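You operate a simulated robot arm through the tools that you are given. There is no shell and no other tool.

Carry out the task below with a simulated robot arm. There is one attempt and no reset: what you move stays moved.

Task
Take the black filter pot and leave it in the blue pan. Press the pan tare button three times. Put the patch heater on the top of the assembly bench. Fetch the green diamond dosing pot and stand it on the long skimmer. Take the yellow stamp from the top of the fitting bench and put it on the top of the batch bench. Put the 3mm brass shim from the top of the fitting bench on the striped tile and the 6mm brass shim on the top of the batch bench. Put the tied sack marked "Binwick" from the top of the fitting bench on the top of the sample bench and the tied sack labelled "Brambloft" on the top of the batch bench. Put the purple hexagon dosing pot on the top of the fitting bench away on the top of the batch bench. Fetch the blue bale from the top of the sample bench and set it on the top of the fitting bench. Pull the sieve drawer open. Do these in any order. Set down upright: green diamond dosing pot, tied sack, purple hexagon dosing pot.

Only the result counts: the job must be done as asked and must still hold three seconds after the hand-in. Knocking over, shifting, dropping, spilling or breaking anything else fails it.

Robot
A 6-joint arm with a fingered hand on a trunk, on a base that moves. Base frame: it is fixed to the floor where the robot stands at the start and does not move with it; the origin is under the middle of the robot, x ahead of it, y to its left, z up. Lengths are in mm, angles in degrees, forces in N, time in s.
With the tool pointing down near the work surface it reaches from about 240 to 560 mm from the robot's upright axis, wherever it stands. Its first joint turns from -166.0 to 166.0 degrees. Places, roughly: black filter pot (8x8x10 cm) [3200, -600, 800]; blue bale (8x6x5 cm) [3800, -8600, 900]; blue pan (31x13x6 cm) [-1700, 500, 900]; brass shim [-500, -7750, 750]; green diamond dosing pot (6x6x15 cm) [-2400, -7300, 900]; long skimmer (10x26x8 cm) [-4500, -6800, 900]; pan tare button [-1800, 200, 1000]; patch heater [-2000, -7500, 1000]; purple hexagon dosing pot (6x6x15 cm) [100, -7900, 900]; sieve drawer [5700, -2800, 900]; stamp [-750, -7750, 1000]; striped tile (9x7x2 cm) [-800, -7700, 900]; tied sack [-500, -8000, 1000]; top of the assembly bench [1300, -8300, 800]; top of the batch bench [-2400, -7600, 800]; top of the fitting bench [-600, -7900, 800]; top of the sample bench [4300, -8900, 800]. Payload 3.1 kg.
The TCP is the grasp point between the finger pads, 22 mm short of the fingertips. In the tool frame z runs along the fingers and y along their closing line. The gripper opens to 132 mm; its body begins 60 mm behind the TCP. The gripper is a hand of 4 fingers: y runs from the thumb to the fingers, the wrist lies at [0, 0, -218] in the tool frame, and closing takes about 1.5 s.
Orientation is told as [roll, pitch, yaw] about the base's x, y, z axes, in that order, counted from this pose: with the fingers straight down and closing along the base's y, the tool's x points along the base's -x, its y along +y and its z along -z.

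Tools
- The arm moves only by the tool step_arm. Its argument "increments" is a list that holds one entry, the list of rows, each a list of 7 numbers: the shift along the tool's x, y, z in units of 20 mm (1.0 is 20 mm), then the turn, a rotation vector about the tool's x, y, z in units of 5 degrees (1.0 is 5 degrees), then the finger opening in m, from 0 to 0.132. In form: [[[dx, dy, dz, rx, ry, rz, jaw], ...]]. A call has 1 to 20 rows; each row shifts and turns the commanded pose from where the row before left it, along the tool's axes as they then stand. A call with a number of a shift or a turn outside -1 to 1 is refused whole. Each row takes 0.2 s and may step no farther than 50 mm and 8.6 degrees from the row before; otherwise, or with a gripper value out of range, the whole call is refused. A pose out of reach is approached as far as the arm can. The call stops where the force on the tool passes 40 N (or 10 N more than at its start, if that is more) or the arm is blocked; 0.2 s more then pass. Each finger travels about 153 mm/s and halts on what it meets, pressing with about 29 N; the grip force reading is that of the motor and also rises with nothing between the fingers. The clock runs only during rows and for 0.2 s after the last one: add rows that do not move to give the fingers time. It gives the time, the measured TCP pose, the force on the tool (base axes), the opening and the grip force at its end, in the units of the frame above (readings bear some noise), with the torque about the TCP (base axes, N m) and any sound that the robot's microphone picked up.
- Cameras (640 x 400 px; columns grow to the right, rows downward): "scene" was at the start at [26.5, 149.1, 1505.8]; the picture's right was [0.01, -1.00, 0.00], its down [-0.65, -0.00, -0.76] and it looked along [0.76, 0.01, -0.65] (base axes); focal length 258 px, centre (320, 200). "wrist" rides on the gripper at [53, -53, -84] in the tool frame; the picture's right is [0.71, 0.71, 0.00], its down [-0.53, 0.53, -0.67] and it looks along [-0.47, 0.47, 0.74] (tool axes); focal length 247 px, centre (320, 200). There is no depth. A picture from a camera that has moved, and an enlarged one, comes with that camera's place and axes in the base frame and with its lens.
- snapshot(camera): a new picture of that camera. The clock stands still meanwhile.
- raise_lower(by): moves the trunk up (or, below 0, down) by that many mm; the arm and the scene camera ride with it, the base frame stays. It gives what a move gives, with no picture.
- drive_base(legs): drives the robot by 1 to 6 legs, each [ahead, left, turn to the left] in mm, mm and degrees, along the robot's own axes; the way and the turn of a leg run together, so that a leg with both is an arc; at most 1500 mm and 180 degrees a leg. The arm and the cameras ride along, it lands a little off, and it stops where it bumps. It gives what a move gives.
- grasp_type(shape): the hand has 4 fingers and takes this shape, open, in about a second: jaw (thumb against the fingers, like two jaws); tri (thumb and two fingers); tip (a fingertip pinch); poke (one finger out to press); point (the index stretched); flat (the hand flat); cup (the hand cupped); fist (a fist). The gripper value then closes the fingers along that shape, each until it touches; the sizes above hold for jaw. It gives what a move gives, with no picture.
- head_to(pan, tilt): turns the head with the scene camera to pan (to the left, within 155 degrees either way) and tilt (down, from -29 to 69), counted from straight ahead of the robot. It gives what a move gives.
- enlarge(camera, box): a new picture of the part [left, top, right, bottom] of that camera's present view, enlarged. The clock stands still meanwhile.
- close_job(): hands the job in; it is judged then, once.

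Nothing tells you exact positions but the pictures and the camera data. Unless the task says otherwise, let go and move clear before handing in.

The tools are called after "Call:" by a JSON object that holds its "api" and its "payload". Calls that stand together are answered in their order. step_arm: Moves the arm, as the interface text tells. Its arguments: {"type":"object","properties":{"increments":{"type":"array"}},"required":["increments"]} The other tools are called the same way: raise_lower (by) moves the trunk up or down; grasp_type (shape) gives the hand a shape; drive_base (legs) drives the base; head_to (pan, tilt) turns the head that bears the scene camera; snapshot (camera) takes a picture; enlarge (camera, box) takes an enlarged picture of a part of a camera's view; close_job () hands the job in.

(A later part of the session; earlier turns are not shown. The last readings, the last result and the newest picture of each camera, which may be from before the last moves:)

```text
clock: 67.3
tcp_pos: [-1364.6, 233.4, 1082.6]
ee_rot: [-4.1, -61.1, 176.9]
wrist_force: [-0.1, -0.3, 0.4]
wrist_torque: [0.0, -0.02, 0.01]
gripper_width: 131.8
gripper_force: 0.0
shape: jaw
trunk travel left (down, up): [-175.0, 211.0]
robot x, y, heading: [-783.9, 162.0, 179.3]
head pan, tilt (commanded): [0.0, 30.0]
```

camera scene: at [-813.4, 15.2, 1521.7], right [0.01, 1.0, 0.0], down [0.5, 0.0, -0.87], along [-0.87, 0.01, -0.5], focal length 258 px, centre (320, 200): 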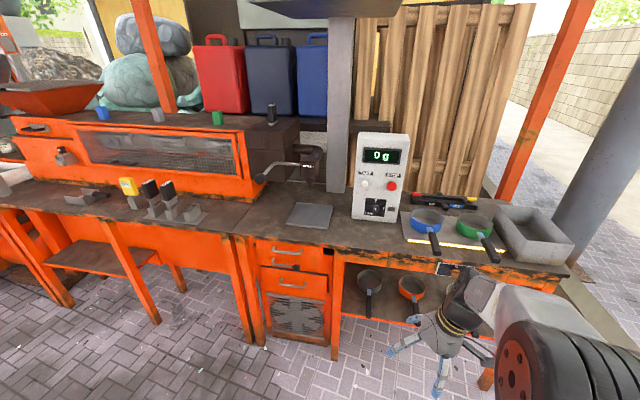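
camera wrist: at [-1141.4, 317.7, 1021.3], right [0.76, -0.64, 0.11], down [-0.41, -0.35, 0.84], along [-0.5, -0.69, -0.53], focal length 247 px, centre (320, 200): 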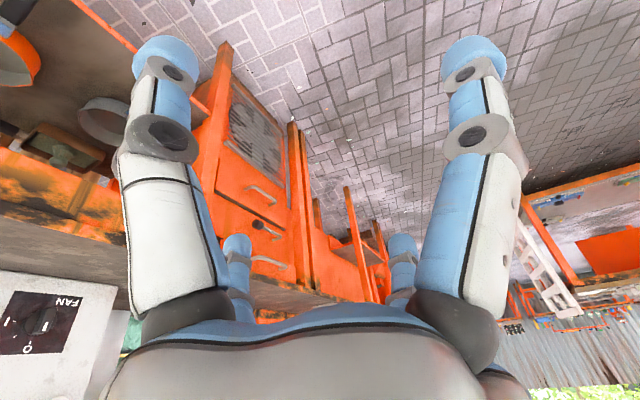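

Call:
{"api": "step_arm", "payload": {"increments": [[[-0.95, -0.4, 0, 0.4, -1, 0, 0.132], [-0.95, -0.4, 0, 0.4, -1, 0, 0.132], [-0.95, -0.4, 0, 0.4, -1, 0, 0.132], [-0.95, -0.4, 0, 0.4, -1, 0, 0.132], [0, 0, 0, 0, 0, 0, 0.132]]]}}

Call:
{"api": "snapshot", "payload": {"camera": "scene"}}

```text
clock: 68.5
tcp_pos: [-1385.3, 266.1, 1154.9]
ee_rot: [-28.6, -80.5, -166.1]
wrist_force: [-0.1, 0.2, -0.1]
wrist_torque: [-0.03, 0.02, -0.03]
gripper_width: 132.0
gripper_force: 0.0
shape: jaw
trunk travel left (down, up): [-175.0, 211.0]
robot x, y, heading: [-785.2, 159.6, 179.4]
head pan, tilt (commanded): [0.0, 30.0]
```

```text
taken
camera scene: at [-813.4, 15.1, 1521.7], right [0.01, 1.0, 0.0], down [0.5, 0.0, -0.87], along [-0.87, 0.01, -0.5], focal length 258 px, centre (320, 200)
```

scene: 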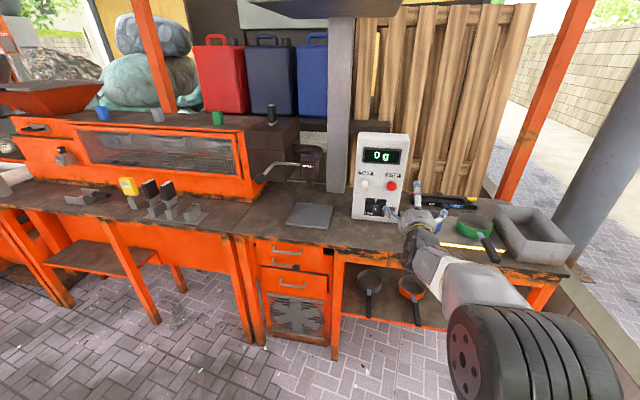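

The crossing went smoothly. Now I'll swing the hand round by the right, then down.

Call:
{"api": "step_arm", "payload": {"increments": [[[0, -0.95, 0, 1, 0, 0, 0.132], [0, -0.95, 0, 1, 0, 0, 0.132], [0, -0.95, 0, 1, 0, 0, 0.132], [0, -0.95, 0, 1, 0, 0, 0.132], [0, -0.95, 0, 1, 0, 0, 0.132], [0, -0.95, 0, 1, 0, 0, 0.132], [0, -0.95, 0, 1, 0, 0, 0.132], [0, -0.95, 0, 1, 0, 0, 0.132], [0, 0, 0, 0, 0, 0, 0.132]]]}}

Call:
{"api": "step_arm", "payload": {"increments": [[[0.95, 0, 0, 0, 1, 0, 0.132], [0.95, 0, 0, 0, 1, 0, 0.132], [0.95, 0, 0, 0, 1, 0, 0.132], [0.95, 0, 0, 0, 1, 0, 0.132], [0.95, 0, 0, 0, 1, 0, 0.132], [0.95, 0, 0, 0, 1, 0, 0.132], [0.95, 0, 0, 0, 1, 0, 0.132], [0.95, 0, 0, 0, 1, 0, 0.132], [0, 0, 0, 0, 0, 0, 0.132]]]}}

```text
clock: 70.5
tcp_pos: [-1308.4, 393.3, 1172.2]
ee_rot: [-68.4, -80.5, -166.3]
wrist_force: [0.2, -0.5, 0.0]
wrist_torque: [0.01, 0.0, 0.03]
gripper_width: 131.9
gripper_force: 0.0
shape: jaw
trunk travel left (down, up): [-175.0, 211.0]
robot x, y, heading: [-785.6, 162.0, 179.5]
head pan, tilt (commanded): [0.0, 30.0]
```

```text
clock: 72.5
tcp_pos: [-1258.1, 363.4, 1034.6]
ee_rot: [-12.7, -45.6, 134.9]
wrist_force: [0.5, -0.4, 0.2]
wrist_torque: [-0.03, -0.03, 0.03]
gripper_width: 132.1
gripper_force: 0.2
shape: jaw
trunk travel left (down, up): [-175.0, 211.0]
robot x, y, heading: [-784.0, 162.8, 179.5]
head pan, tilt (commanded): [0.0, 30.0]
```

Call:
{"api": "step_arm", "payload": {"increments": [[[0.873, 0.188, 0, -0.198, 0.919, 0, 0.132], [0.873, 0.188, 0, -0.198, 0.919, 0, 0.132], [0.873, 0.188, 0, -0.198, 0.919, 0, 0.132], [0.873, 0.188, 0, -0.198, 0.919, 0, 0.132], [0.873, 0.188, 0, -0.198, 0.919, 0, 0.132], [0.873, 0.188, 0, -0.198, 0.919, 0, 0.132], [0.873, 0.188, 0, -0.198, 0.919, 0, 0.132], [0.873, 0.188, 0, -0.198, 0.919, 0, 0.132], [0.873, 0.188, 0, -0.198, 0.919, 0, 0.132], [0.873, 0.188, 0, -0.198, 0.919, 0, 0.132], [0, 0, 0, 0, 0, 0, 0.132]]]}}

```text
clock: 74.9
tcp_pos: [-1186.6, 222.7, 958.0]
ee_rot: [0.1, -0.1, 129.5]
wrist_force: [0.1, 1.1, 0.8]
wrist_torque: [-0.02, 0.01, 0.02]
gripper_width: 131.9
gripper_force: 0.0
shape: jaw
trunk travel left (down, up): [-175.0, 211.0]
robot x, y, heading: [-781.6, 164.6, 179.7]
head pan, tilt (commanded): [0.0, 30.0]
```

The hand is back to straight down in the normal branch. I'll square its yaw, then head toward the black filter pot area and look.

Call:
{"api": "step_arm", "payload": {"increments": [[[0, 0, -0.5, 0, 0, -1, 0.132], [0, 0, -0.5, 0, 0, -1, 0.132], [0, 0, -0.5, 0, 0, -1, 0.132], [0, 0, -0.5, 0, 0, -1, 0.132], [0, 0, -0.5, 0, 0, -1, 0.132], [0, 0, 0, 0, 0, -1, 0.132], [0, 0, 0, 0, 0, -1, 0.132], [0, 0, 0, 0, 0, -1, 0.132], [0, 0, 0, 0, 0, -1, 0.132], [0, 0, 0, 0, 0, -1, 0.132], [0, 0, 0, 0, 0, 0, 0.132]]]}}

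Call:
{"api": "drive_base", "payload": {"legs": [[-700, 0, 0], [0, 0, 180], [600, 0, 0]]}}

Call:
{"api": "head_to", "payload": {"pan": -20, "tilt": 20}}

Call:
{"api": "snapshot", "payload": {"camera": "scene"}}

```text
clock: 77.3
tcp_pos: [-1188.1, 222.3, 1008.6]
ee_rot: [-0.1, 0.1, 179.6]
wrist_force: [-0.2, 0.2, 0.7]
wrist_torque: [-0.01, 0.0, 0.02]
gripper_width: 131.9
gripper_force: 0.1
shape: jaw
trunk travel left (down, up): [-175.0, 211.0]
robot x, y, heading: [-785.1, 157.6, 179.6]
head pan, tilt (commanded): [0.0, 30.0]
```

```text
clock: 91.5
tcp_pos: [920.8, 84.6, 1008.4]
ee_rot: [0.0, 0.0, -1.1]
wrist_force: [0.4, -0.7, 0.2]
wrist_torque: [0.04, 0.04, -0.04]
gripper_width: 131.9
gripper_force: 0.1
shape: jaw
trunk travel left (down, up): [-175.0, 211.0]
robot x, y, heading: [516.8, 148.5, -1.1]
head pan, tilt (commanded): [0.0, 30.0]
```

```text
clock: 92.3
tcp_pos: [920.0, 83.2, 1008.3]
ee_rot: [0.0, 0.0, -1.1]
wrist_force: [-0.9, -0.1, 0.6]
wrist_torque: [0.07, -0.02, -0.04]
gripper_width: 131.7
gripper_force: 0.1
shape: jaw
trunk travel left (down, up): [-175.0, 211.0]
robot x, y, heading: [516.5, 148.3, -1.0]
head pan, tilt (commanded): [-20.0, 20.0]
```

```text
taken
camera scene: at [549.1, 264.6, 1537.7], right [-0.36, -0.93, 0.0], down [-0.32, 0.12, -0.94], along [0.88, -0.33, -0.34], focal length 258 px, centre (320, 200)
```

scene: 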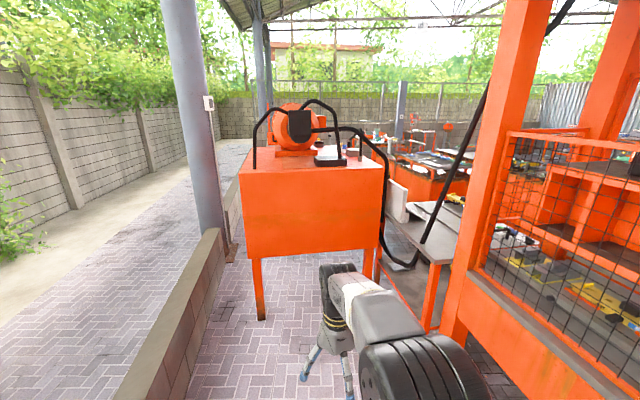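

The pot must be behind the orange hydraulic unit, which blocks the way. I'll look for a route around through the open floor at the right (–y side), staying clear of the white board.

Call:
{"api": "drive_base", "payload": {"legs": [[-1216, -100, 0], [0, 0, -89], [700, 0, 0]]}}

Call:
{"api": "head_to", "payload": {"pan": 30, "tilt": 20}}

Call:
{"api": "snapshot", "payload": {"camera": "scene"}}

Call:
{"api": "head_to", "payload": {"pan": -10, "tilt": 20}}

Call:
{"api": "snapshot", "payload": {"camera": "scene"}}

```text
clock: 105.6
tcp_pos: [-739.4, -1042.0, 1007.8]
ee_rot: [0.0, 0.1, -90.2]
wrist_force: [0.7, 0.4, -0.2]
wrist_torque: [0.01, -0.03, -0.01]
gripper_width: 131.9
gripper_force: 0.0
shape: jaw
trunk travel left (down, up): [-175.0, 211.0]
robot x, y, heading: [-683.3, -638.6, -90.2]
head pan, tilt (commanded): [-20.0, 20.0]
```

```text
clock: 106.8
tcp_pos: [-739.3, -1041.5, 1008.5]
ee_rot: [0.0, -0.1, -90.1]
wrist_force: [0.3, -0.3, 0.0]
wrist_torque: [0.02, -0.01, -0.01]
gripper_width: 131.8
gripper_force: 0.1
shape: jaw
trunk travel left (down, up): [-175.0, 211.0]
robot x, y, heading: [-680.0, -641.7, -90.0]
head pan, tilt (commanded): [30.0, 20.0]
```

```text
taken
camera scene: at [-486.1, -657.7, 1537.7], right [-0.87, -0.5, 0.0], down [-0.17, 0.3, -0.94], along [0.47, -0.81, -0.34], focal length 258 px, centre (320, 200)
```

scene: 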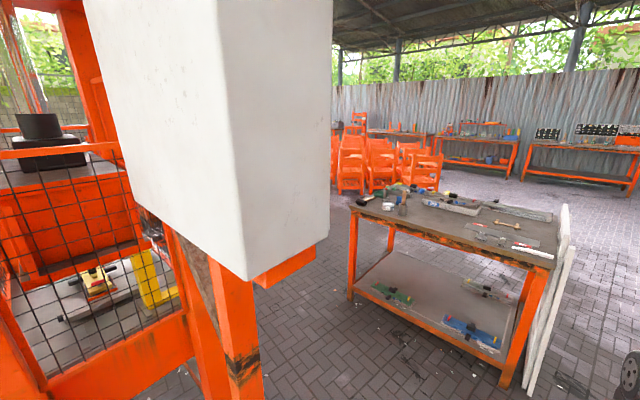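

```text
clock: 107.9
tcp_pos: [-740.0, -1041.3, 1008.8]
ee_rot: [0.0, 0.0, -90.2]
wrist_force: [0.6, 0.8, 0.3]
wrist_torque: [-0.06, 0.04, -0.01]
gripper_width: 131.8
gripper_force: 0.1
shape: jaw
trunk travel left (down, up): [-175.0, 211.0]
robot x, y, heading: [-683.9, -639.1, -90.1]
head pan, tilt (commanded): [-10.0, 20.0]
```

```text
taken
camera scene: at [-548.6, -668.7, 1537.7], right [-0.98, 0.17, 0.0], down [0.06, 0.34, -0.94], along [-0.16, -0.93, -0.34], focal length 258 px, centre (320, 200)
```

scene: 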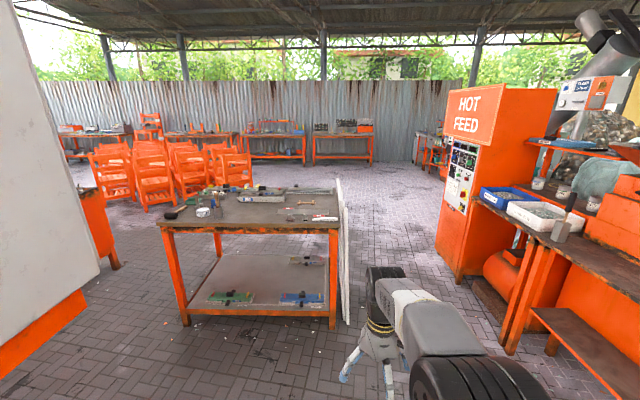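

There's a corridor about 1 m wide between the press/board row (y ≈ -1050) and the middle bench (y ≈ -2100). I'll drive into it and turn to face +x.

Call:
{"api": "drive_base", "payload": {"legs": [[880, 0, 0], [0, 0, 90]]}}

Call:
{"api": "head_to", "payload": {"pan": 0, "tilt": 20}}

Call:
{"api": "snapshot", "payload": {"camera": "scene"}}

```text
clock: 116.3
tcp_pos: [-280.0, -1586.0, 1008.3]
ee_rot: [0.0, -0.1, -1.2]
wrist_force: [0.9, 0.0, -0.1]
wrist_torque: [0.01, -0.02, 0.02]
gripper_width: 131.9
gripper_force: 0.0
shape: jaw
trunk travel left (down, up): [-175.0, 211.0]
robot x, y, heading: [-683.0, -1520.3, -0.9]
head pan, tilt (commanded): [-10.0, 20.0]
```

```text
clock: 117.0
tcp_pos: [-281.1, -1585.5, 1008.5]
ee_rot: [0.1, 0.0, -1.2]
wrist_force: [-0.9, -0.5, 0.6]
wrist_torque: [0.01, 0.01, 0.04]
gripper_width: 131.9
gripper_force: 0.0
shape: jaw
trunk travel left (down, up): [-175.0, 211.0]
robot x, y, heading: [-683.8, -1522.0, -1.1]
head pan, tilt (commanded): [0.0, 20.0]
```

```text
taken
camera scene: at [-645.1, -1372.5, 1537.7], right [-0.02, -1.0, 0.0], down [-0.34, 0.01, -0.94], along [0.94, -0.02, -0.34], focal length 258 px, centre (320, 200)
```

scene: 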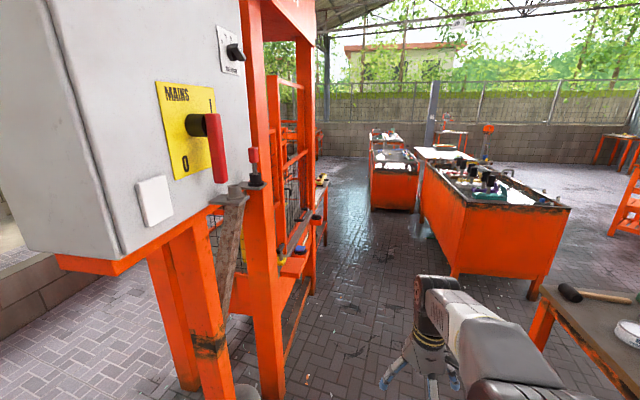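

The corridor between the press row and the tanks is open along +x around y ≈ -1750. I'll drive along it and look left behind the hydraulic unit.

Call:
{"api": "drive_base", "payload": {"legs": [[300, -260, 1], [1500, 0, 0]]}}

Call:
{"api": "head_to", "payload": {"pan": 25, "tilt": 20}}

Call:
{"api": "snapshot", "payload": {"camera": "scene"}}

Call:
{"api": "head_to", "payload": {"pan": 70, "tilt": 20}}

Call:
{"api": "snapshot", "payload": {"camera": "scene"}}

```text
clock: 126.5
tcp_pos: [1508.2, -1820.3, 1008.3]
ee_rot: [0.1, 0.0, 0.8]
wrist_force: [-0.4, 0.5, 0.4]
wrist_torque: [0.0, -0.04, 0.03]
gripper_width: 131.8
gripper_force: 0.1
shape: jaw
trunk travel left (down, up): [-175.0, 211.0]
robot x, y, heading: [1102.0, -1770.3, 1.2]
head pan, tilt (commanded): [0.0, 20.0]
```

```text
clock: 127.4
tcp_pos: [1507.8, -1819.7, 1007.5]
ee_rot: [0.0, 0.1, 0.9]
wrist_force: [0.3, 0.0, 0.2]
wrist_torque: [-0.02, -0.01, -0.01]
gripper_width: 131.8
gripper_force: 0.0
shape: jaw
trunk travel left (down, up): [-175.0, 211.0]
robot x, y, heading: [1104.2, -1766.0, 1.1]
head pan, tilt (commanded): [25.0, 20.0]
```

```text
taken
camera scene: at [1125.7, -1580.5, 1537.7], right [0.44, -0.9, 0.0], down [-0.31, -0.15, -0.94], along [0.84, 0.41, -0.34], focal length 258 px, centre (320, 200)
```

scene: 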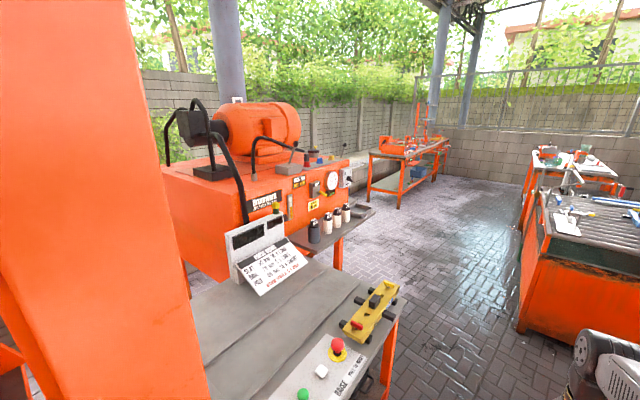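

```text
clock: 128.5
tcp_pos: [1508.9, -1818.3, 1009.1]
ee_rot: [-0.1, 0.0, 0.9]
wrist_force: [0.5, -0.3, 0.1]
wrist_torque: [-0.01, -0.01, 0.02]
gripper_width: 132.0
gripper_force: 0.1
shape: jaw
trunk travel left (down, up): [-175.0, 211.0]
robot x, y, heading: [1100.5, -1770.9, 1.0]
head pan, tilt (commanded): [70.0, 20.0]
```

```text
taken
camera scene: at [1072.3, -1533.3, 1537.7], right [0.95, -0.32, 0.0], down [-0.11, -0.32, -0.94], along [0.31, 0.89, -0.34], focal length 258 px, centre (320, 200)
```

scene: 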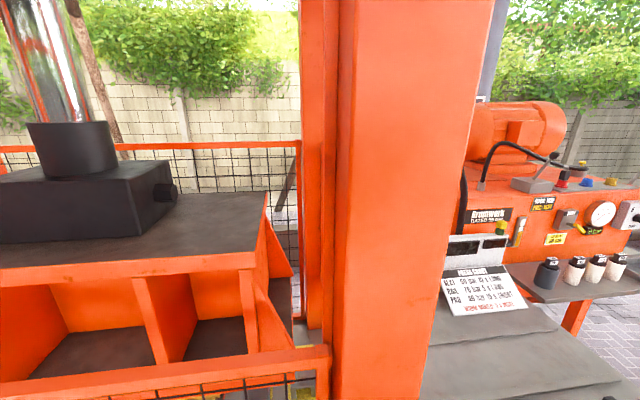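

The filter pots stand on a shelf on the far side of the hydraulic unit: one black, three white. I'll enlarge them and drive on to reach that shelf.

Call:
{"api": "head_to", "payload": {"pan": 25, "tilt": 20}}

Call:
{"api": "enlarge", "payload": {"camera": "scene", "box": [240, 140, 400, 240]}}

Call:
{"api": "head_to", "payload": {"pan": -20, "tilt": 25}}

Call:
{"api": "snapshot", "payload": {"camera": "scene"}}

```text
clock: 129.6
tcp_pos: [1507.2, -1818.3, 1009.8]
ee_rot: [0.1, 0.0, 0.9]
wrist_force: [-0.6, 0.3, 0.4]
wrist_torque: [-0.02, -0.01, 0.01]
gripper_width: 131.7
gripper_force: 0.1
shape: jaw
trunk travel left (down, up): [-175.0, 211.0]
robot x, y, heading: [1100.3, -1771.0, 0.7]
head pan, tilt (commanded): [25.0, 20.0]
```

```text
4.00 times, centred on (320, 190) of scene
camera zoom: at [1125.6, -1580.3, 1537.7], right [0.44, -0.9, 0.0], down [-0.31, -0.15, -0.94], along [0.84, 0.41, -0.34], focal length 1031 px, centre (320, 240)
```

zoom: 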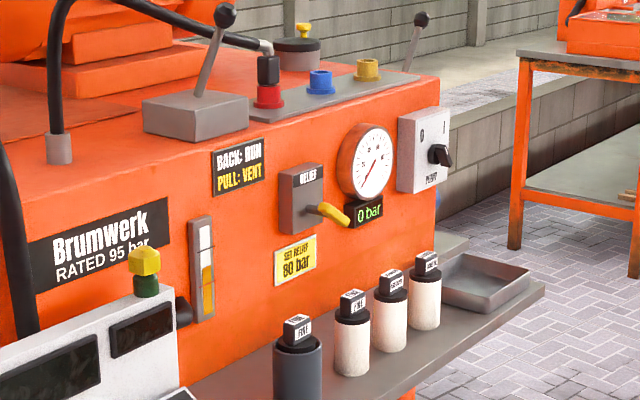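

```text
clock: 130.7
tcp_pos: [1507.9, -1818.5, 1008.4]
ee_rot: [0.0, 0.0, 0.9]
wrist_force: [-0.7, -0.7, 0.4]
wrist_torque: [0.01, 0.01, 0.02]
gripper_width: 131.8
gripper_force: 0.1
shape: jaw
trunk travel left (down, up): [-175.0, 211.0]
robot x, y, heading: [1097.2, -1768.1, 1.0]
head pan, tilt (commanded): [-20.0, 25.0]
```

```text
taken
camera scene: at [1129.2, -1651.2, 1529.6], right [-0.32, -0.95, 0.0], down [-0.4, 0.14, -0.91], along [0.86, -0.29, -0.42], focal length 258 px, centre (320, 200)
```

scene: 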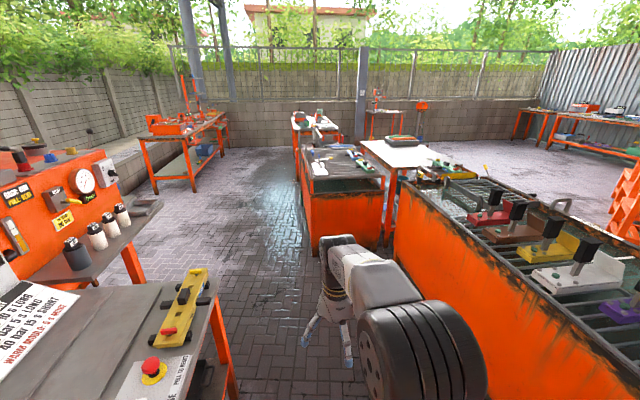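

The near dark-grey pot sits about (2400, -915), which does not match (3200, -600); the black one should be on another shelf at the unit's far end. I'll drive on to about x = 3300 and look left.

Call:
{"api": "drive_base", "payload": {"legs": [[1300, 30, -1], [900, 0, 0]]}}

Call:
{"api": "head_to", "payload": {"pan": 90, "tilt": 25}}

Call:
{"api": "snapshot", "payload": {"camera": "scene"}}

Call:
{"api": "head_to", "payload": {"pan": 130, "tilt": 25}}

Call:
{"api": "snapshot", "payload": {"camera": "scene"}}

```text
clock: 135.0
tcp_pos: [2308.5, -1776.5, 1007.7]
ee_rot: [0.0, 0.0, 5.6]
wrist_force: [-0.3, 0.1, 0.8]
wrist_torque: [0.01, -0.01, 0.01]
gripper_width: 131.8
gripper_force: 0.0
shape: jaw
trunk travel left (down, up): [-175.0, 211.0]
robot x, y, heading: [1902.4, -1757.2, 5.8]
head pan, tilt (commanded): [-20.0, 25.0]
stopped in leg 1: the robot was blocked; the commanded pose is now the measured one
```

```text
clock: 136.9
tcp_pos: [2307.3, -1774.9, 1008.7]
ee_rot: [-0.1, 0.0, 5.6]
wrist_force: [-1.0, 0.4, -0.3]
wrist_torque: [-0.01, 0.04, -0.02]
gripper_width: 132.1
gripper_force: 0.1
shape: jaw
trunk travel left (down, up): [-175.0, 211.0]
robot x, y, heading: [1899.4, -1754.8, 6.1]
head pan, tilt (commanded): [90.0, 25.0]
```

```text
taken
camera scene: at [1817.1, -1525.5, 1529.6], right [0.99, 0.1, 0.0], down [0.04, -0.42, -0.91], along [-0.09, 0.9, -0.42], focal length 258 px, centre (320, 200)
```

scene: 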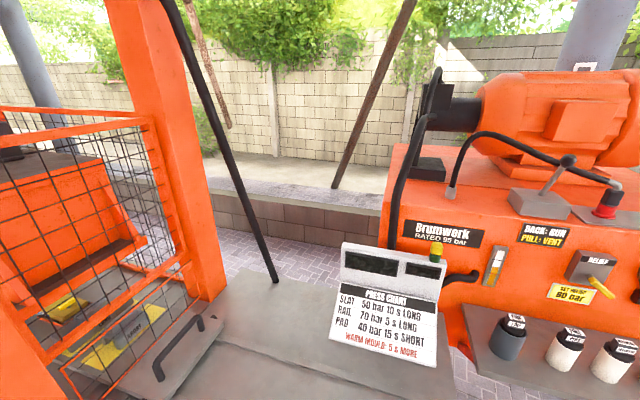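

```text
clock: 137.9
tcp_pos: [2307.0, -1776.7, 1008.7]
ee_rot: [0.0, 0.0, 5.6]
wrist_force: [-0.4, 0.3, -0.1]
wrist_torque: [-0.03, 0.01, -0.01]
gripper_width: 132.2
gripper_force: 0.1
shape: jaw
trunk travel left (down, up): [-175.0, 211.0]
robot x, y, heading: [1897.1, -1758.1, 5.8]
head pan, tilt (commanded): [130.0, 25.0]
```

```text
taken
camera scene: at [1760.4, -1552.9, 1529.6], right [0.7, 0.72, 0.0], down [0.3, -0.29, -0.91], along [-0.65, 0.63, -0.42], focal length 258 px, centre (320, 200)
```

scene: 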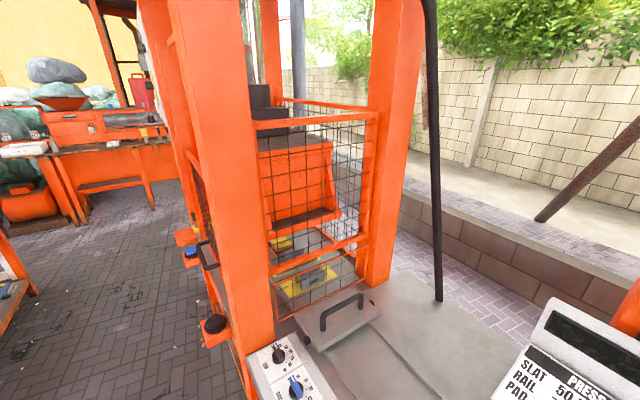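

I bumped the corner of the press bench on my left (leg near (2076, -1460)); I need more room. I'll look right and down before sidestepping.

Call:
{"api": "head_to", "payload": {"pan": -45, "tilt": 40}}

Call:
{"api": "snapshot", "payload": {"camera": "scene"}}

Call:
{"api": "head_to", "payload": {"pan": 40, "tilt": 45}}

Call:
{"api": "snapshot", "payload": {"camera": "scene"}}

```text
clock: 140.6
tcp_pos: [2305.9, -1776.2, 1008.9]
ee_rot: [-0.1, -0.1, 5.6]
wrist_force: [-0.6, -0.8, 1.0]
wrist_torque: [0.0, 0.0, -0.01]
gripper_width: 131.8
gripper_force: 0.1
shape: jaw
trunk travel left (down, up): [-175.0, 211.0]
robot x, y, heading: [1902.6, -1758.6, 5.7]
head pan, tilt (commanded): [-45.0, 40.0]
```

```text
taken
camera scene: at [1892.4, -1670.8, 1506.3], right [-0.63, -0.78, 0.0], down [-0.5, 0.41, -0.77], along [0.59, -0.48, -0.64], focal length 258 px, centre (320, 200)
```

scene: 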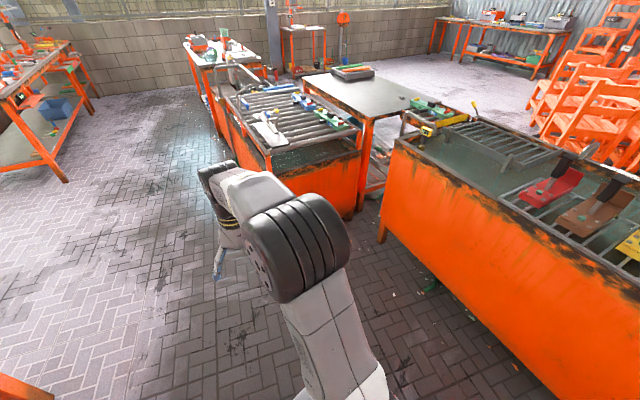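

```text
clock: 142.2
tcp_pos: [2306.7, -1777.0, 1008.6]
ee_rot: [0.0, -0.1, 5.7]
wrist_force: [-0.2, -0.3, 0.6]
wrist_torque: [0.02, -0.06, -0.02]
gripper_width: 131.7
gripper_force: 0.1
shape: jaw
trunk travel left (down, up): [-175.0, 211.0]
robot x, y, heading: [1900.5, -1761.7, 5.8]
head pan, tilt (commanded): [40.0, 45.0]
```

```text
taken
camera scene: at [1883.2, -1558.9, 1499.0], right [0.72, -0.7, 0.0], down [-0.49, -0.51, -0.71], along [0.49, 0.51, -0.71], focal length 258 px, centre (320, 200)
```

scene: 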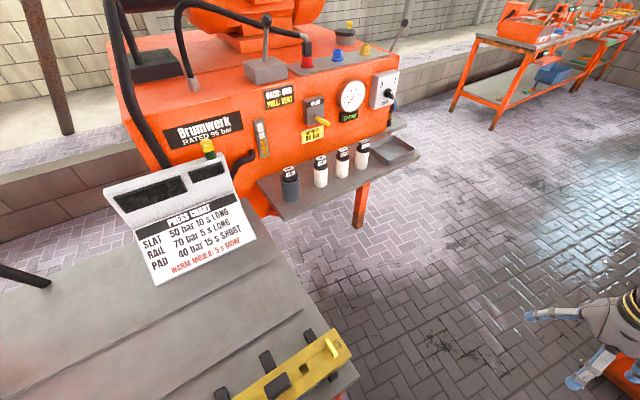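

The press bench corner is at about (2027, -1520). I'll back off, sidestep right to y ≈ -1960, pass it, then drift left toward the shelf's far end.

Call:
{"api": "drive_base", "payload": {"legs": [[-120, -60, -5.8], [0, -140, 0], [900, 0, 0], [700, 200, 0]]}}

Call:
{"api": "head_to", "payload": {"pan": 90, "tilt": 30}}

Call:
{"api": "snapshot", "payload": {"camera": "scene"}}

Call:
{"api": "head_to", "payload": {"pan": 130, "tilt": 25}}

Call:
{"api": "snapshot", "payload": {"camera": "scene"}}

```text
clock: 152.2
tcp_pos: [3771.7, -1818.8, 1008.5]
ee_rot: [-0.1, -0.1, 0.2]
wrist_force: [0.2, -0.5, -0.4]
wrist_torque: [-0.03, -0.03, 0.02]
gripper_width: 131.9
gripper_force: 0.0
shape: jaw
trunk travel left (down, up): [-175.0, 211.0]
robot x, y, heading: [3371.2, -1761.6, 0.5]
head pan, tilt (commanded): [40.0, 45.0]
```

```text
clock: 153.4
tcp_pos: [3771.4, -1820.0, 1009.1]
ee_rot: [-0.1, 0.0, 0.2]
wrist_force: [0.5, -0.1, 0.4]
wrist_torque: [-0.01, 0.0, 0.02]
gripper_width: 132.0
gripper_force: 0.0
shape: jaw
trunk travel left (down, up): [-175.0, 211.0]
robot x, y, heading: [3365.5, -1760.0, 0.7]
head pan, tilt (commanded): [90.0, 30.0]
```

```text
taken
camera scene: at [3307.8, -1525.1, 1521.6], right [1.0, 0.01, 0.0], down [0.0, -0.5, -0.87], along [-0.01, 0.87, -0.5], focal length 258 px, centre (320, 200)
```

scene: 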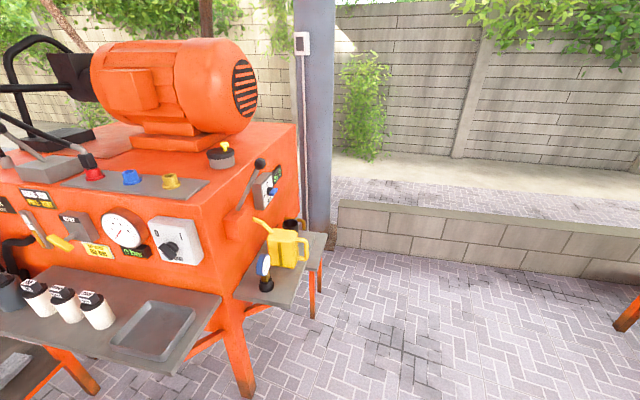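

```text
clock: 154.5
tcp_pos: [3771.5, -1818.5, 1008.9]
ee_rot: [-0.2, -0.1, 0.2]
wrist_force: [-0.4, -0.5, 0.6]
wrist_torque: [0.03, 0.02, 0.0]
gripper_width: 131.9
gripper_force: 0.0
shape: jaw
trunk travel left (down, up): [-175.0, 211.0]
robot x, y, heading: [3368.9, -1765.3, 0.1]
head pan, tilt (commanded): [130.0, 25.0]
```

```text
taken
camera scene: at [3248.7, -1545.3, 1529.6], right [0.76, 0.65, 0.0], down [0.27, -0.32, -0.91], along [-0.59, 0.69, -0.42], focal length 258 px, centre (320, 200)
```

scene: 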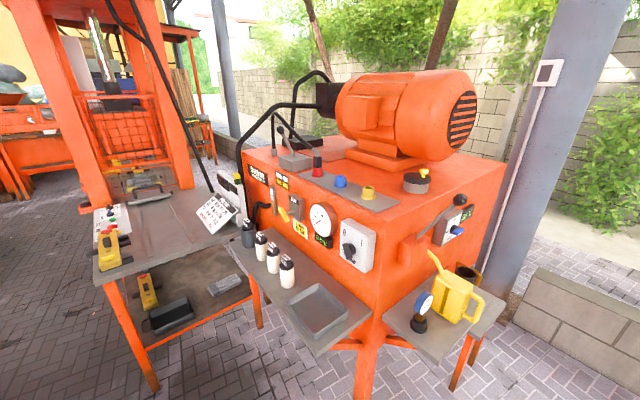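

The end shelf holds a yellow can, a gauge item and a black pot behind the can, near (3175, -560, 840). I'll drive round to the +x side and face -x to look at it.

Call:
{"api": "drive_base", "payload": {"legs": [[620, 0, 0], [0, 700, 0], [0, 0, 180], [0, -450, 0]]}}

Call:
{"api": "head_to", "payload": {"pan": 0, "tilt": 35}}

Call:
{"api": "snapshot", "payload": {"camera": "scene"}}

Call:
{"api": "enlarge", "payload": {"camera": "scene", "box": [220, 130, 460, 280]}}

```text
clock: 171.1
tcp_pos: [3589.0, -551.8, 1008.7]
ee_rot: [0.1, -0.1, 179.5]
wrist_force: [-0.4, 0.2, -0.9]
wrist_torque: [-0.02, 0.01, 0.0]
gripper_width: 131.9
gripper_force: 0.1
shape: jaw
trunk travel left (down, up): [-175.0, 211.0]
robot x, y, heading: [3992.1, -612.0, 179.5]
head pan, tilt (commanded): [130.0, 25.0]
```

```text
clock: 173.2
tcp_pos: [3591.0, -552.8, 1008.7]
ee_rot: [-0.1, -0.1, 179.3]
wrist_force: [-0.4, -0.7, -0.2]
wrist_torque: [-0.02, 0.02, 0.0]
gripper_width: 131.8
gripper_force: 0.0
shape: jaw
trunk travel left (down, up): [-175.0, 211.0]
robot x, y, heading: [3994.0, -613.4, 179.5]
head pan, tilt (commanded): [0.0, 35.0]
```

```text
taken
camera scene: at [3966.3, -759.8, 1513.9], right [0.01, 1.0, 0.0], down [0.57, 0.0, -0.82], along [-0.82, 0.01, -0.57], focal length 258 px, centre (320, 200)
```

scene: 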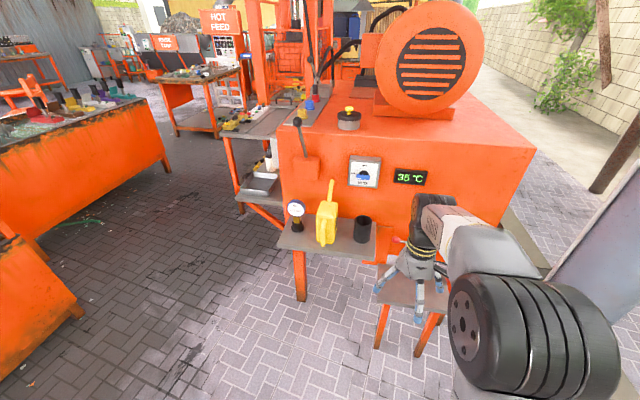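

```text
2.67 times, centred on (340, 205) of scene
camera zoom: at [3966.3, -759.8, 1513.9], right [0.01, 1.0, 0.0], down [0.57, 0.0, -0.82], along [-0.82, 0.01, -0.57], focal length 688 px, centre (267, 187)
```

zoom: 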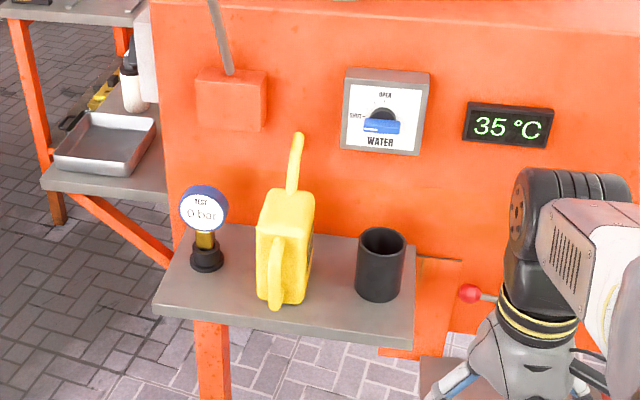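

The black pot is the open cup at the right end of the shelf, near (3175, -576), rim about z = 857. I'll drive up so that it comes within reach, then check with the wrist camera.

Call:
{"api": "drive_base", "payload": {"legs": [[330, 24, 0.5]]}}

Call:
{"api": "step_arm", "payload": {"increments": [[[-1, 0, 0, 0, 0, 1, 0.132], [-1, 0, 0, 0, 0, 1, 0.132], [-0.8, 0, 0, 0, 0, 1, 0.132], [0, 0, 0, 0, 0, 1, 0.132], [0, 0, 0, 0, 0, 1, 0.132], [0, 0, 0, 0, 0, 1, 0.132], [0, 0, 0, 0, 0, 1, 0.132], [0, 0, 0, 0, 0, 1, 0.132], [0, 0, 0, 0, 0, 1, 0.132], [0, 0, 0, 0, 0, 0, 0.132]]]}}

Call:
{"api": "snapshot", "payload": {"camera": "wrist"}}

Call:
{"api": "snapshot", "payload": {"camera": "scene"}}

```text
clock: 175.4
tcp_pos: [3258.4, -578.0, 1008.8]
ee_rot: [-0.1, -0.2, 179.8]
wrist_force: [-1.3, 0.4, -0.7]
wrist_torque: [0.02, -0.03, 0.01]
gripper_width: 131.7
gripper_force: 0.0
shape: jaw
trunk travel left (down, up): [-175.0, 211.0]
robot x, y, heading: [3664.3, -634.3, -180.1]
head pan, tilt (commanded): [0.0, 35.0]
```

```text
clock: 177.6
tcp_pos: [3200.8, -572.6, 1008.8]
ee_rot: [0.0, 0.0, 134.8]
wrist_force: [0.5, 0.0, 0.0]
wrist_torque: [-0.01, -0.01, 0.0]
gripper_width: 131.8
gripper_force: 0.1
shape: jaw
trunk travel left (down, up): [-175.0, 211.0]
robot x, y, heading: [3660.3, -636.5, -179.9]
head pan, tilt (commanded): [0.0, 35.0]
```

```text
taken
camera wrist: at [3277.4, -574.4, 1093.5], right [0.0, -1.0, 0.0], down [-0.74, 0.0, 0.67], along [-0.67, 0.0, -0.74], focal length 247 px, centre (320, 200)
```

wrist: 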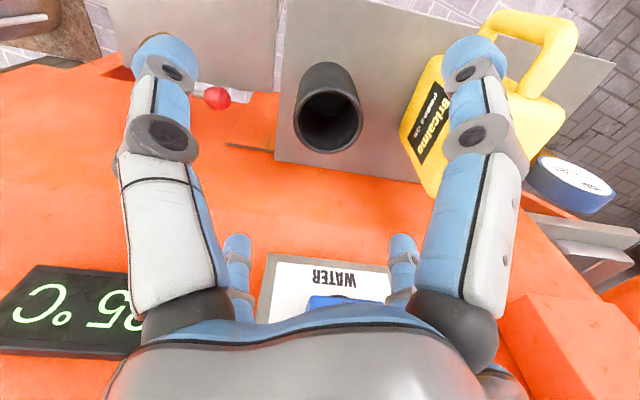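

```text
taken
camera scene: at [3635.6, -783.1, 1513.9], right [0.0, 1.0, 0.0], down [0.57, 0.0, -0.82], along [-0.82, 0.0, -0.57], focal length 258 px, centre (320, 200)
```

scene: 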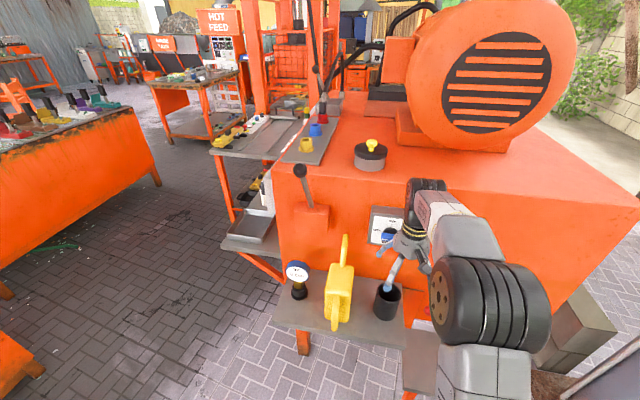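

I'll enlarge both views to pin down the pot's rim.

Call:
{"api": "enlarge", "payload": {"camera": "wrist", "box": [260, 40, 420, 180]}}

Call:
{"api": "enlarge", "payload": {"camera": "scene", "box": [320, 230, 480, 350]}}

```text
2.86 times, centred on (340, 110) of wrist
camera zoom: at [3277.4, -574.4, 1093.5], right [0.0, -1.0, 0.0], down [-0.74, 0.0, 0.67], along [-0.67, 0.0, -0.74], focal length 706 px, centre (263, 457)
```

zoom: 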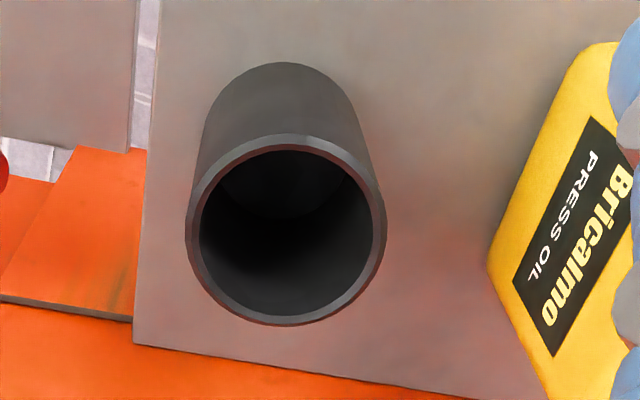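

```text
3.33 times, centred on (400, 290) of scene
camera zoom: at [3635.6, -783.1, 1513.9], right [0.0, 1.0, 0.0], down [0.57, 0.0, -0.82], along [-0.82, 0.0, -0.57], focal length 859 px, centre (53, -100)
```

zoom: 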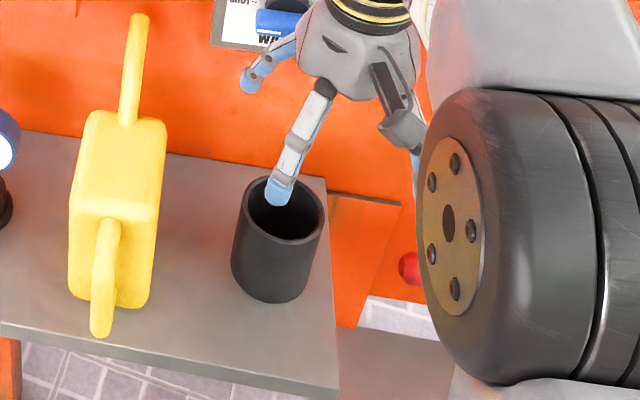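

The rim centre is about (3167, -580), z ≈ 850. I'll centre over it and descend partway, then check again.

Call:
{"api": "step_arm", "payload": {"increments": [[[-0.46, 0.73, 0, 0, 0, 0, 0.132], [-0.47, 0.73, 0, 0, 0, 0, 0.132], [0, 0, 1, 0, 0, 0, 0.132], [0, 0, 1, 0, 0, 0, 0.132], [0, 0, 1, 0, 0, 0, 0.132], [0, 0, 1, 0, 0, 0, 0.132], [0, 0, 0, 0, 0, 0, 0.132]]]}}

Call:
{"api": "snapshot", "payload": {"camera": "wrist"}}

Call:
{"api": "enlarge", "payload": {"camera": "scene", "box": [320, 230, 480, 350]}}

```text
clock: 179.2
tcp_pos: [3169.3, -580.9, 929.4]
ee_rot: [0.0, -0.2, 134.8]
wrist_force: [0.3, 0.8, 0.4]
wrist_torque: [0.01, 0.03, 0.01]
gripper_width: 131.8
gripper_force: 0.1
shape: jaw
trunk travel left (down, up): [-175.0, 211.0]
robot x, y, heading: [3658.7, -634.5, -179.9]
head pan, tilt (commanded): [0.0, 35.0]
```

```text
taken
camera wrist: at [3244.0, -581.4, 1013.1], right [0.0, -1.0, 0.0], down [-0.74, 0.0, 0.67], along [-0.67, 0.0, -0.74], focal length 247 px, centre (320, 200)
```

wrist: 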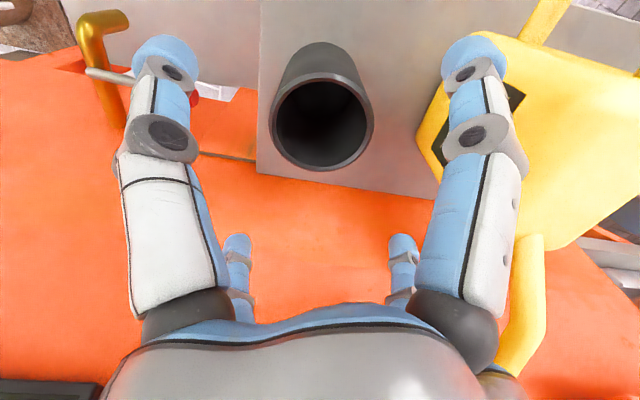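

```text
3.33 times, centred on (400, 290) of scene
camera zoom: at [3635.7, -783.2, 1513.9], right [0.0, 1.0, 0.0], down [0.57, 0.0, -0.82], along [-0.82, 0.0, -0.57], focal length 859 px, centre (53, -100)
```

zoom: 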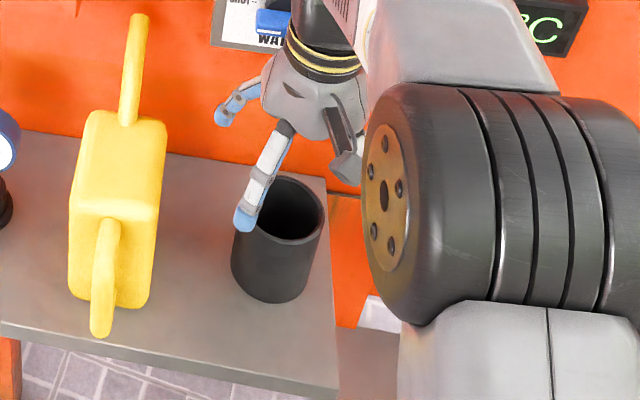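

The pot is well centred (rim at (3169, -583, 850), about 72 mm wide). I'll descend to TCP z ≈ 818 and close.

Call:
{"api": "step_arm", "payload": {"increments": [[[0, 0.1, 1, 0, 0, 0, 0.132], [0, 0, 1, 0, 0, 0, 0.132], [0, 0, 1, 0, 0, 0, 0.132], [0, 0, 1, 0, 0, 0, 0.132], [0, 0, 1, 0, 0, 0, 0.132], [0, 0, 0.55, 0, 0, 0, 0.132], [0, 0, 0, 0, 0, 0, 0.132]]]}}

Call:
{"api": "snapshot", "payload": {"camera": "wrist"}}

```text
clock: 180.8
tcp_pos: [3166.7, -581.3, 817.3]
ee_rot: [0.0, -0.1, 134.9]
wrist_force: [-0.3, 0.1, -0.4]
wrist_torque: [0.02, -0.01, 0.0]
gripper_width: 132.1
gripper_force: 0.0
shape: jaw
trunk travel left (down, up): [-175.0, 211.0]
robot x, y, heading: [3661.1, -633.1, -180.1]
head pan, tilt (commanded): [0.0, 35.0]
```

```text
taken
camera wrist: at [3242.0, -583.1, 902.2], right [0.0, -1.0, 0.0], down [-0.74, 0.0, 0.67], along [-0.67, 0.0, -0.74], focal length 247 px, centre (320, 200)
```

wrist: 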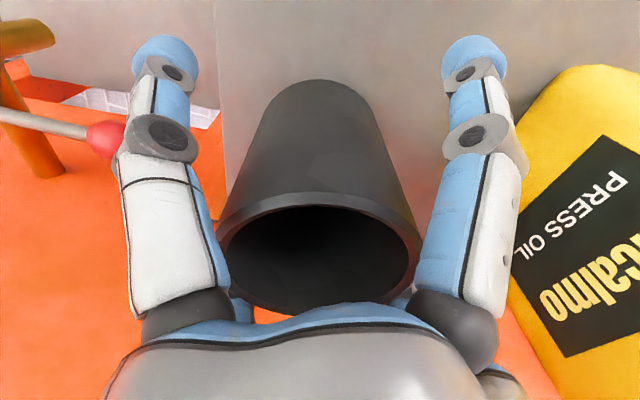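

The fingers surround the pot. Closing now.

Call:
{"api": "step_arm", "payload": {"increments": [[[0, 0, 0, 0, 0, 0, 0.1], [0, 0, 0, 0, 0, 0, 0.07], [0, 0, 0, 0, 0, 0, 0.05], [0, 0, 0, 0, 0, 0, 0.04], [0, 0, 0, 0, 0, 0, 0.04], [0, 0, 0, 0, 0, 0, 0.04], [0, 0, 0, 0, 0, 0, 0.04], [0, 0, 0, 0, 0, 0, 0.04]]]}}

Call:
{"api": "step_arm", "payload": {"increments": [[[0, 0, -1, 0, 0, 0, 0.04], [0, 0, -1, 0, 0, 0, 0.04], [0, 0, -1, 0, 0, 0, 0.04], [0, 0, -1, 0, 0, 0, 0.04], [0, 0, -1, 0, 0, 0, 0.04], [0, 0, -1, 0, 0, 0, 0.04], [0, 0, -1, 0, 0, 0, 0.04], [0, 0, -1, 0, 0, 0, 0.04], [0, 0, -1, 0, 0, 0, 0.04], [0, 0, -1, 0, 0, 0, 0.04], [0, 0, 0, 0, 0, 0, 0.04]]]}}

Call:
{"api": "snapshot", "payload": {"camera": "wrist"}}

Call:
{"api": "snapshot", "payload": {"camera": "scene"}}

```text
clock: 182.6
tcp_pos: [3166.9, -582.4, 818.6]
ee_rot: [0.0, -0.1, 134.8]
wrist_force: [-0.2, -0.9, 0.3]
wrist_torque: [0.02, -0.02, -0.01]
gripper_width: 62.5
gripper_force: 28.7
shape: jaw
trunk travel left (down, up): [-175.0, 211.0]
robot x, y, heading: [3662.7, -635.7, -179.9]
head pan, tilt (commanded): [0.0, 35.0]
```

```text
clock: 185.0
tcp_pos: [3166.9, -582.1, 1018.7]
ee_rot: [0.0, -0.1, 134.9]
wrist_force: [0.3, 0.4, -3.6]
wrist_torque: [-0.01, 0.01, -0.01]
gripper_width: 62.7
gripper_force: 28.7
shape: jaw
trunk travel left (down, up): [-175.0, 211.0]
robot x, y, heading: [3658.7, -636.7, -179.9]
head pan, tilt (commanded): [0.0, 35.0]
```

```text
taken
camera wrist: at [3241.8, -583.1, 1102.1], right [0.0, -1.0, 0.0], down [-0.74, 0.0, 0.67], along [-0.67, 0.0, -0.74], focal length 247 px, centre (320, 200)
```

wrist: 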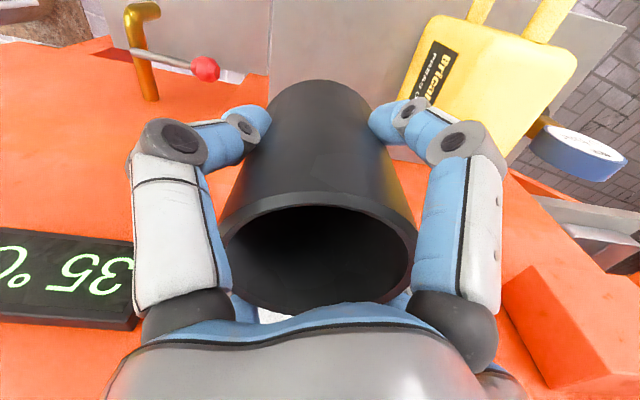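

```text
taken
camera scene: at [3635.2, -783.1, 1513.8], right [0.0, 1.0, 0.0], down [0.57, 0.0, -0.82], along [-0.82, 0.0, -0.57], focal length 258 px, centre (320, 200)
```

scene: 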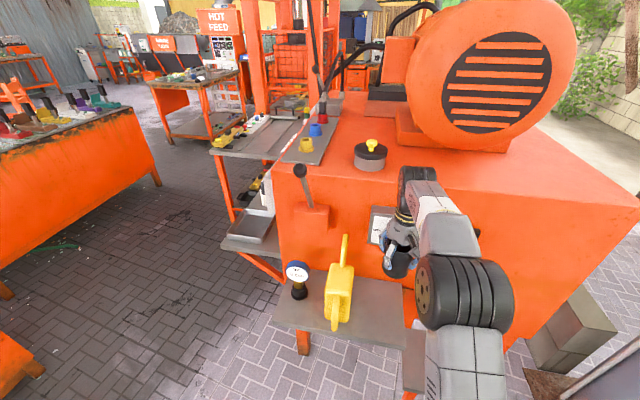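

The pot is held (about 3.6 N). I'll draw the arm in and retrace the known route back to the weighing bench in stages.

Call:
{"api": "step_arm", "payload": {"increments": [[[0.84, -0.84, -0.3, 0, 0, 0, 0.04], [0.84, -0.84, -0.3, 0, 0, 0, 0.04], [0.84, -0.84, -0.3, 0, 0, 0, 0.04], [0.84, -0.84, -0.3, 0, 0, 0, 0.04], [0, 0, 0, 0, 0, 0, 0.04]]]}}

Call:
{"api": "drive_base", "payload": {"legs": [[-330, 0, 0], [0, 1230, 0], [700, 90, 0]]}}

Call:
{"api": "head_to", "payload": {"pan": 0, "tilt": 25}}

Call:
{"api": "snapshot", "payload": {"camera": "scene"}}

```text
clock: 186.2
tcp_pos: [3262.1, -582.0, 1042.7]
ee_rot: [0.0, -0.2, 134.9]
wrist_force: [-0.6, -1.1, -3.1]
wrist_torque: [0.02, -0.01, -0.02]
gripper_width: 62.5
gripper_force: 28.9
shape: jaw
trunk travel left (down, up): [-175.0, 211.0]
robot x, y, heading: [3659.7, -636.6, -180.1]
head pan, tilt (commanded): [0.0, 35.0]
```

```text
clock: 197.6
tcp_pos: [2884.9, -1893.1, 1042.7]
ee_rot: [0.0, -0.1, 134.1]
wrist_force: [-0.1, -0.7, -2.6]
wrist_torque: [-0.03, -0.01, 0.03]
gripper_width: 63.0
gripper_force: 29.0
shape: jaw
trunk travel left (down, up): [-175.0, 211.0]
robot x, y, heading: [3283.9, -1952.7, 179.2]
head pan, tilt (commanded): [0.0, 35.0]
```

```text
clock: 198.3
tcp_pos: [2884.5, -1893.9, 1041.5]
ee_rot: [0.0, -0.1, 134.0]
wrist_force: [0.4, -0.1, -2.2]
wrist_torque: [0.03, -0.01, -0.01]
gripper_width: 62.6
gripper_force: 29.0
shape: jaw
trunk travel left (down, up): [-175.0, 211.0]
robot x, y, heading: [3282.7, -1954.0, 179.1]
head pan, tilt (commanded): [0.0, 25.0]
```

```text
taken
camera scene: at [3250.3, -2099.5, 1529.6], right [0.01, 1.0, 0.0], down [0.42, -0.01, -0.91], along [-0.91, 0.01, -0.42], focal length 258 px, centre (320, 200)
```

scene: 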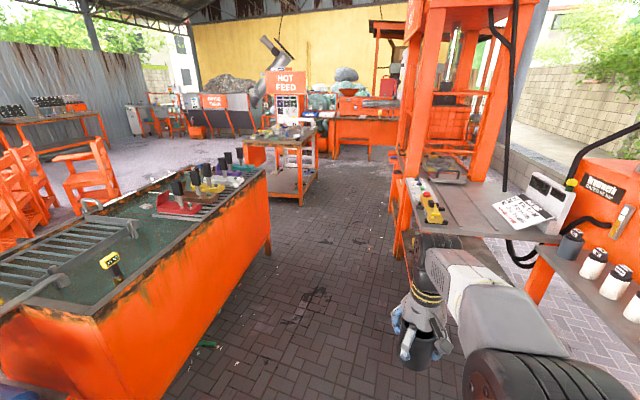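

Call:
{"api": "drive_base", "payload": {"legs": [[1500, 0, 0.9], [900, -150, 0], [1250, -80, 0]]}}

Call:
{"api": "snapshot", "payload": {"camera": "scene"}}

```text
clock: 216.2
tcp_pos: [-785.7, -1695.6, 1042.1]
ee_rot: [0.0, -0.1, 136.0]
wrist_force: [-0.1, -0.8, -2.8]
wrist_torque: [0.0, 0.0, 0.0]
gripper_width: 62.6
gripper_force: 29.4
shape: jaw
trunk travel left (down, up): [-175.0, 211.0]
robot x, y, heading: [-388.0, -1743.8, -178.6]
head pan, tilt (commanded): [0.0, 25.0]
```

```text
taken
camera scene: at [-413.3, -1889.2, 1529.6], right [-0.02, 1.0, 0.0], down [0.42, 0.01, -0.91], along [-0.91, -0.02, -0.42], focal length 258 px, centre (320, 200)
```

scene: 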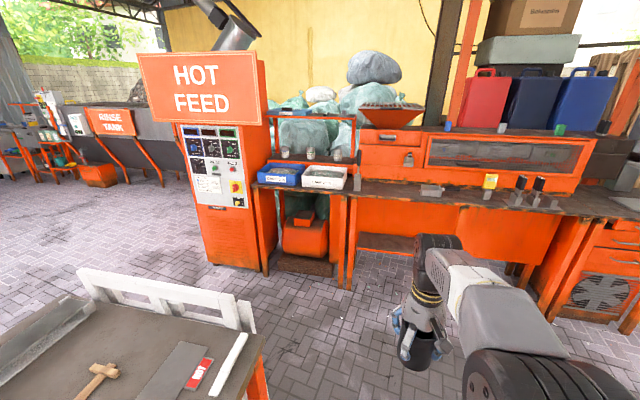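

Call:
{"api": "drive_base", "payload": {"legs": [[500, -100, -1.4], [0, -1100, 0], [0, -950, 0]]}}

Call:
{"api": "head_to", "payload": {"pan": -5, "tilt": 35}}

Call:
{"api": "snapshot", "payload": {"camera": "scene"}}

Call:
{"api": "enlarge", "payload": {"camera": "scene", "box": [240, 110, 480, 260]}}

```text
clock: 228.9
tcp_pos: [-1263.6, 457.0, 1041.1]
ee_rot: [-0.1, -0.1, 134.1]
wrist_force: [1.0, 0.9, -2.0]
wrist_torque: [0.0, 0.04, 0.0]
gripper_width: 62.5
gripper_force: 29.1
shape: jaw
trunk travel left (down, up): [-175.0, 211.0]
robot x, y, heading: [-867.2, 396.9, 179.3]
head pan, tilt (commanded): [0.0, 25.0]
```

```text
clock: 229.7
tcp_pos: [-1263.2, 456.3, 1041.8]
ee_rot: [-0.1, -0.2, 134.1]
wrist_force: [0.0, 0.8, -3.0]
wrist_torque: [-0.01, 0.01, -0.01]
gripper_width: 62.6
gripper_force: 28.5
shape: jaw
trunk travel left (down, up): [-175.0, 211.0]
robot x, y, heading: [-866.0, 396.7, 179.4]
head pan, tilt (commanded): [-5.0, 35.0]
```

```text
taken
camera scene: at [-893.1, 257.6, 1513.9], right [0.1, 1.0, 0.0], down [0.57, -0.06, -0.82], along [-0.82, 0.08, -0.57], focal length 258 px, centre (320, 200)
```

scene: 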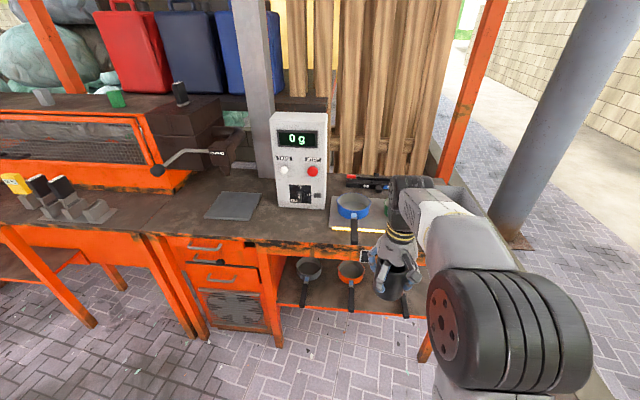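

```text
2.67 times, centred on (360, 185) of scene
camera zoom: at [-893.1, 257.6, 1513.9], right [0.1, 1.0, 0.0], down [0.57, -0.06, -0.82], along [-0.82, 0.08, -0.57], focal length 688 px, centre (213, 240)
```

zoom: 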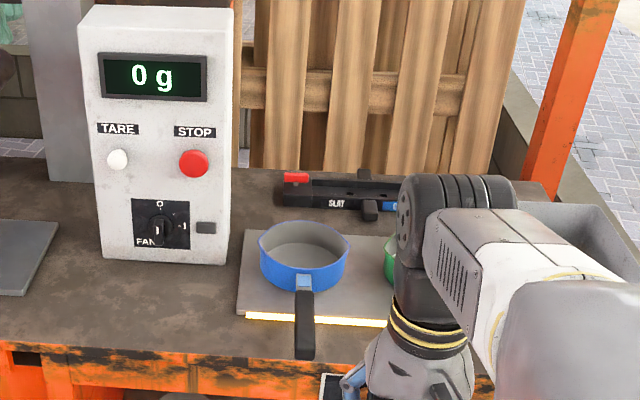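

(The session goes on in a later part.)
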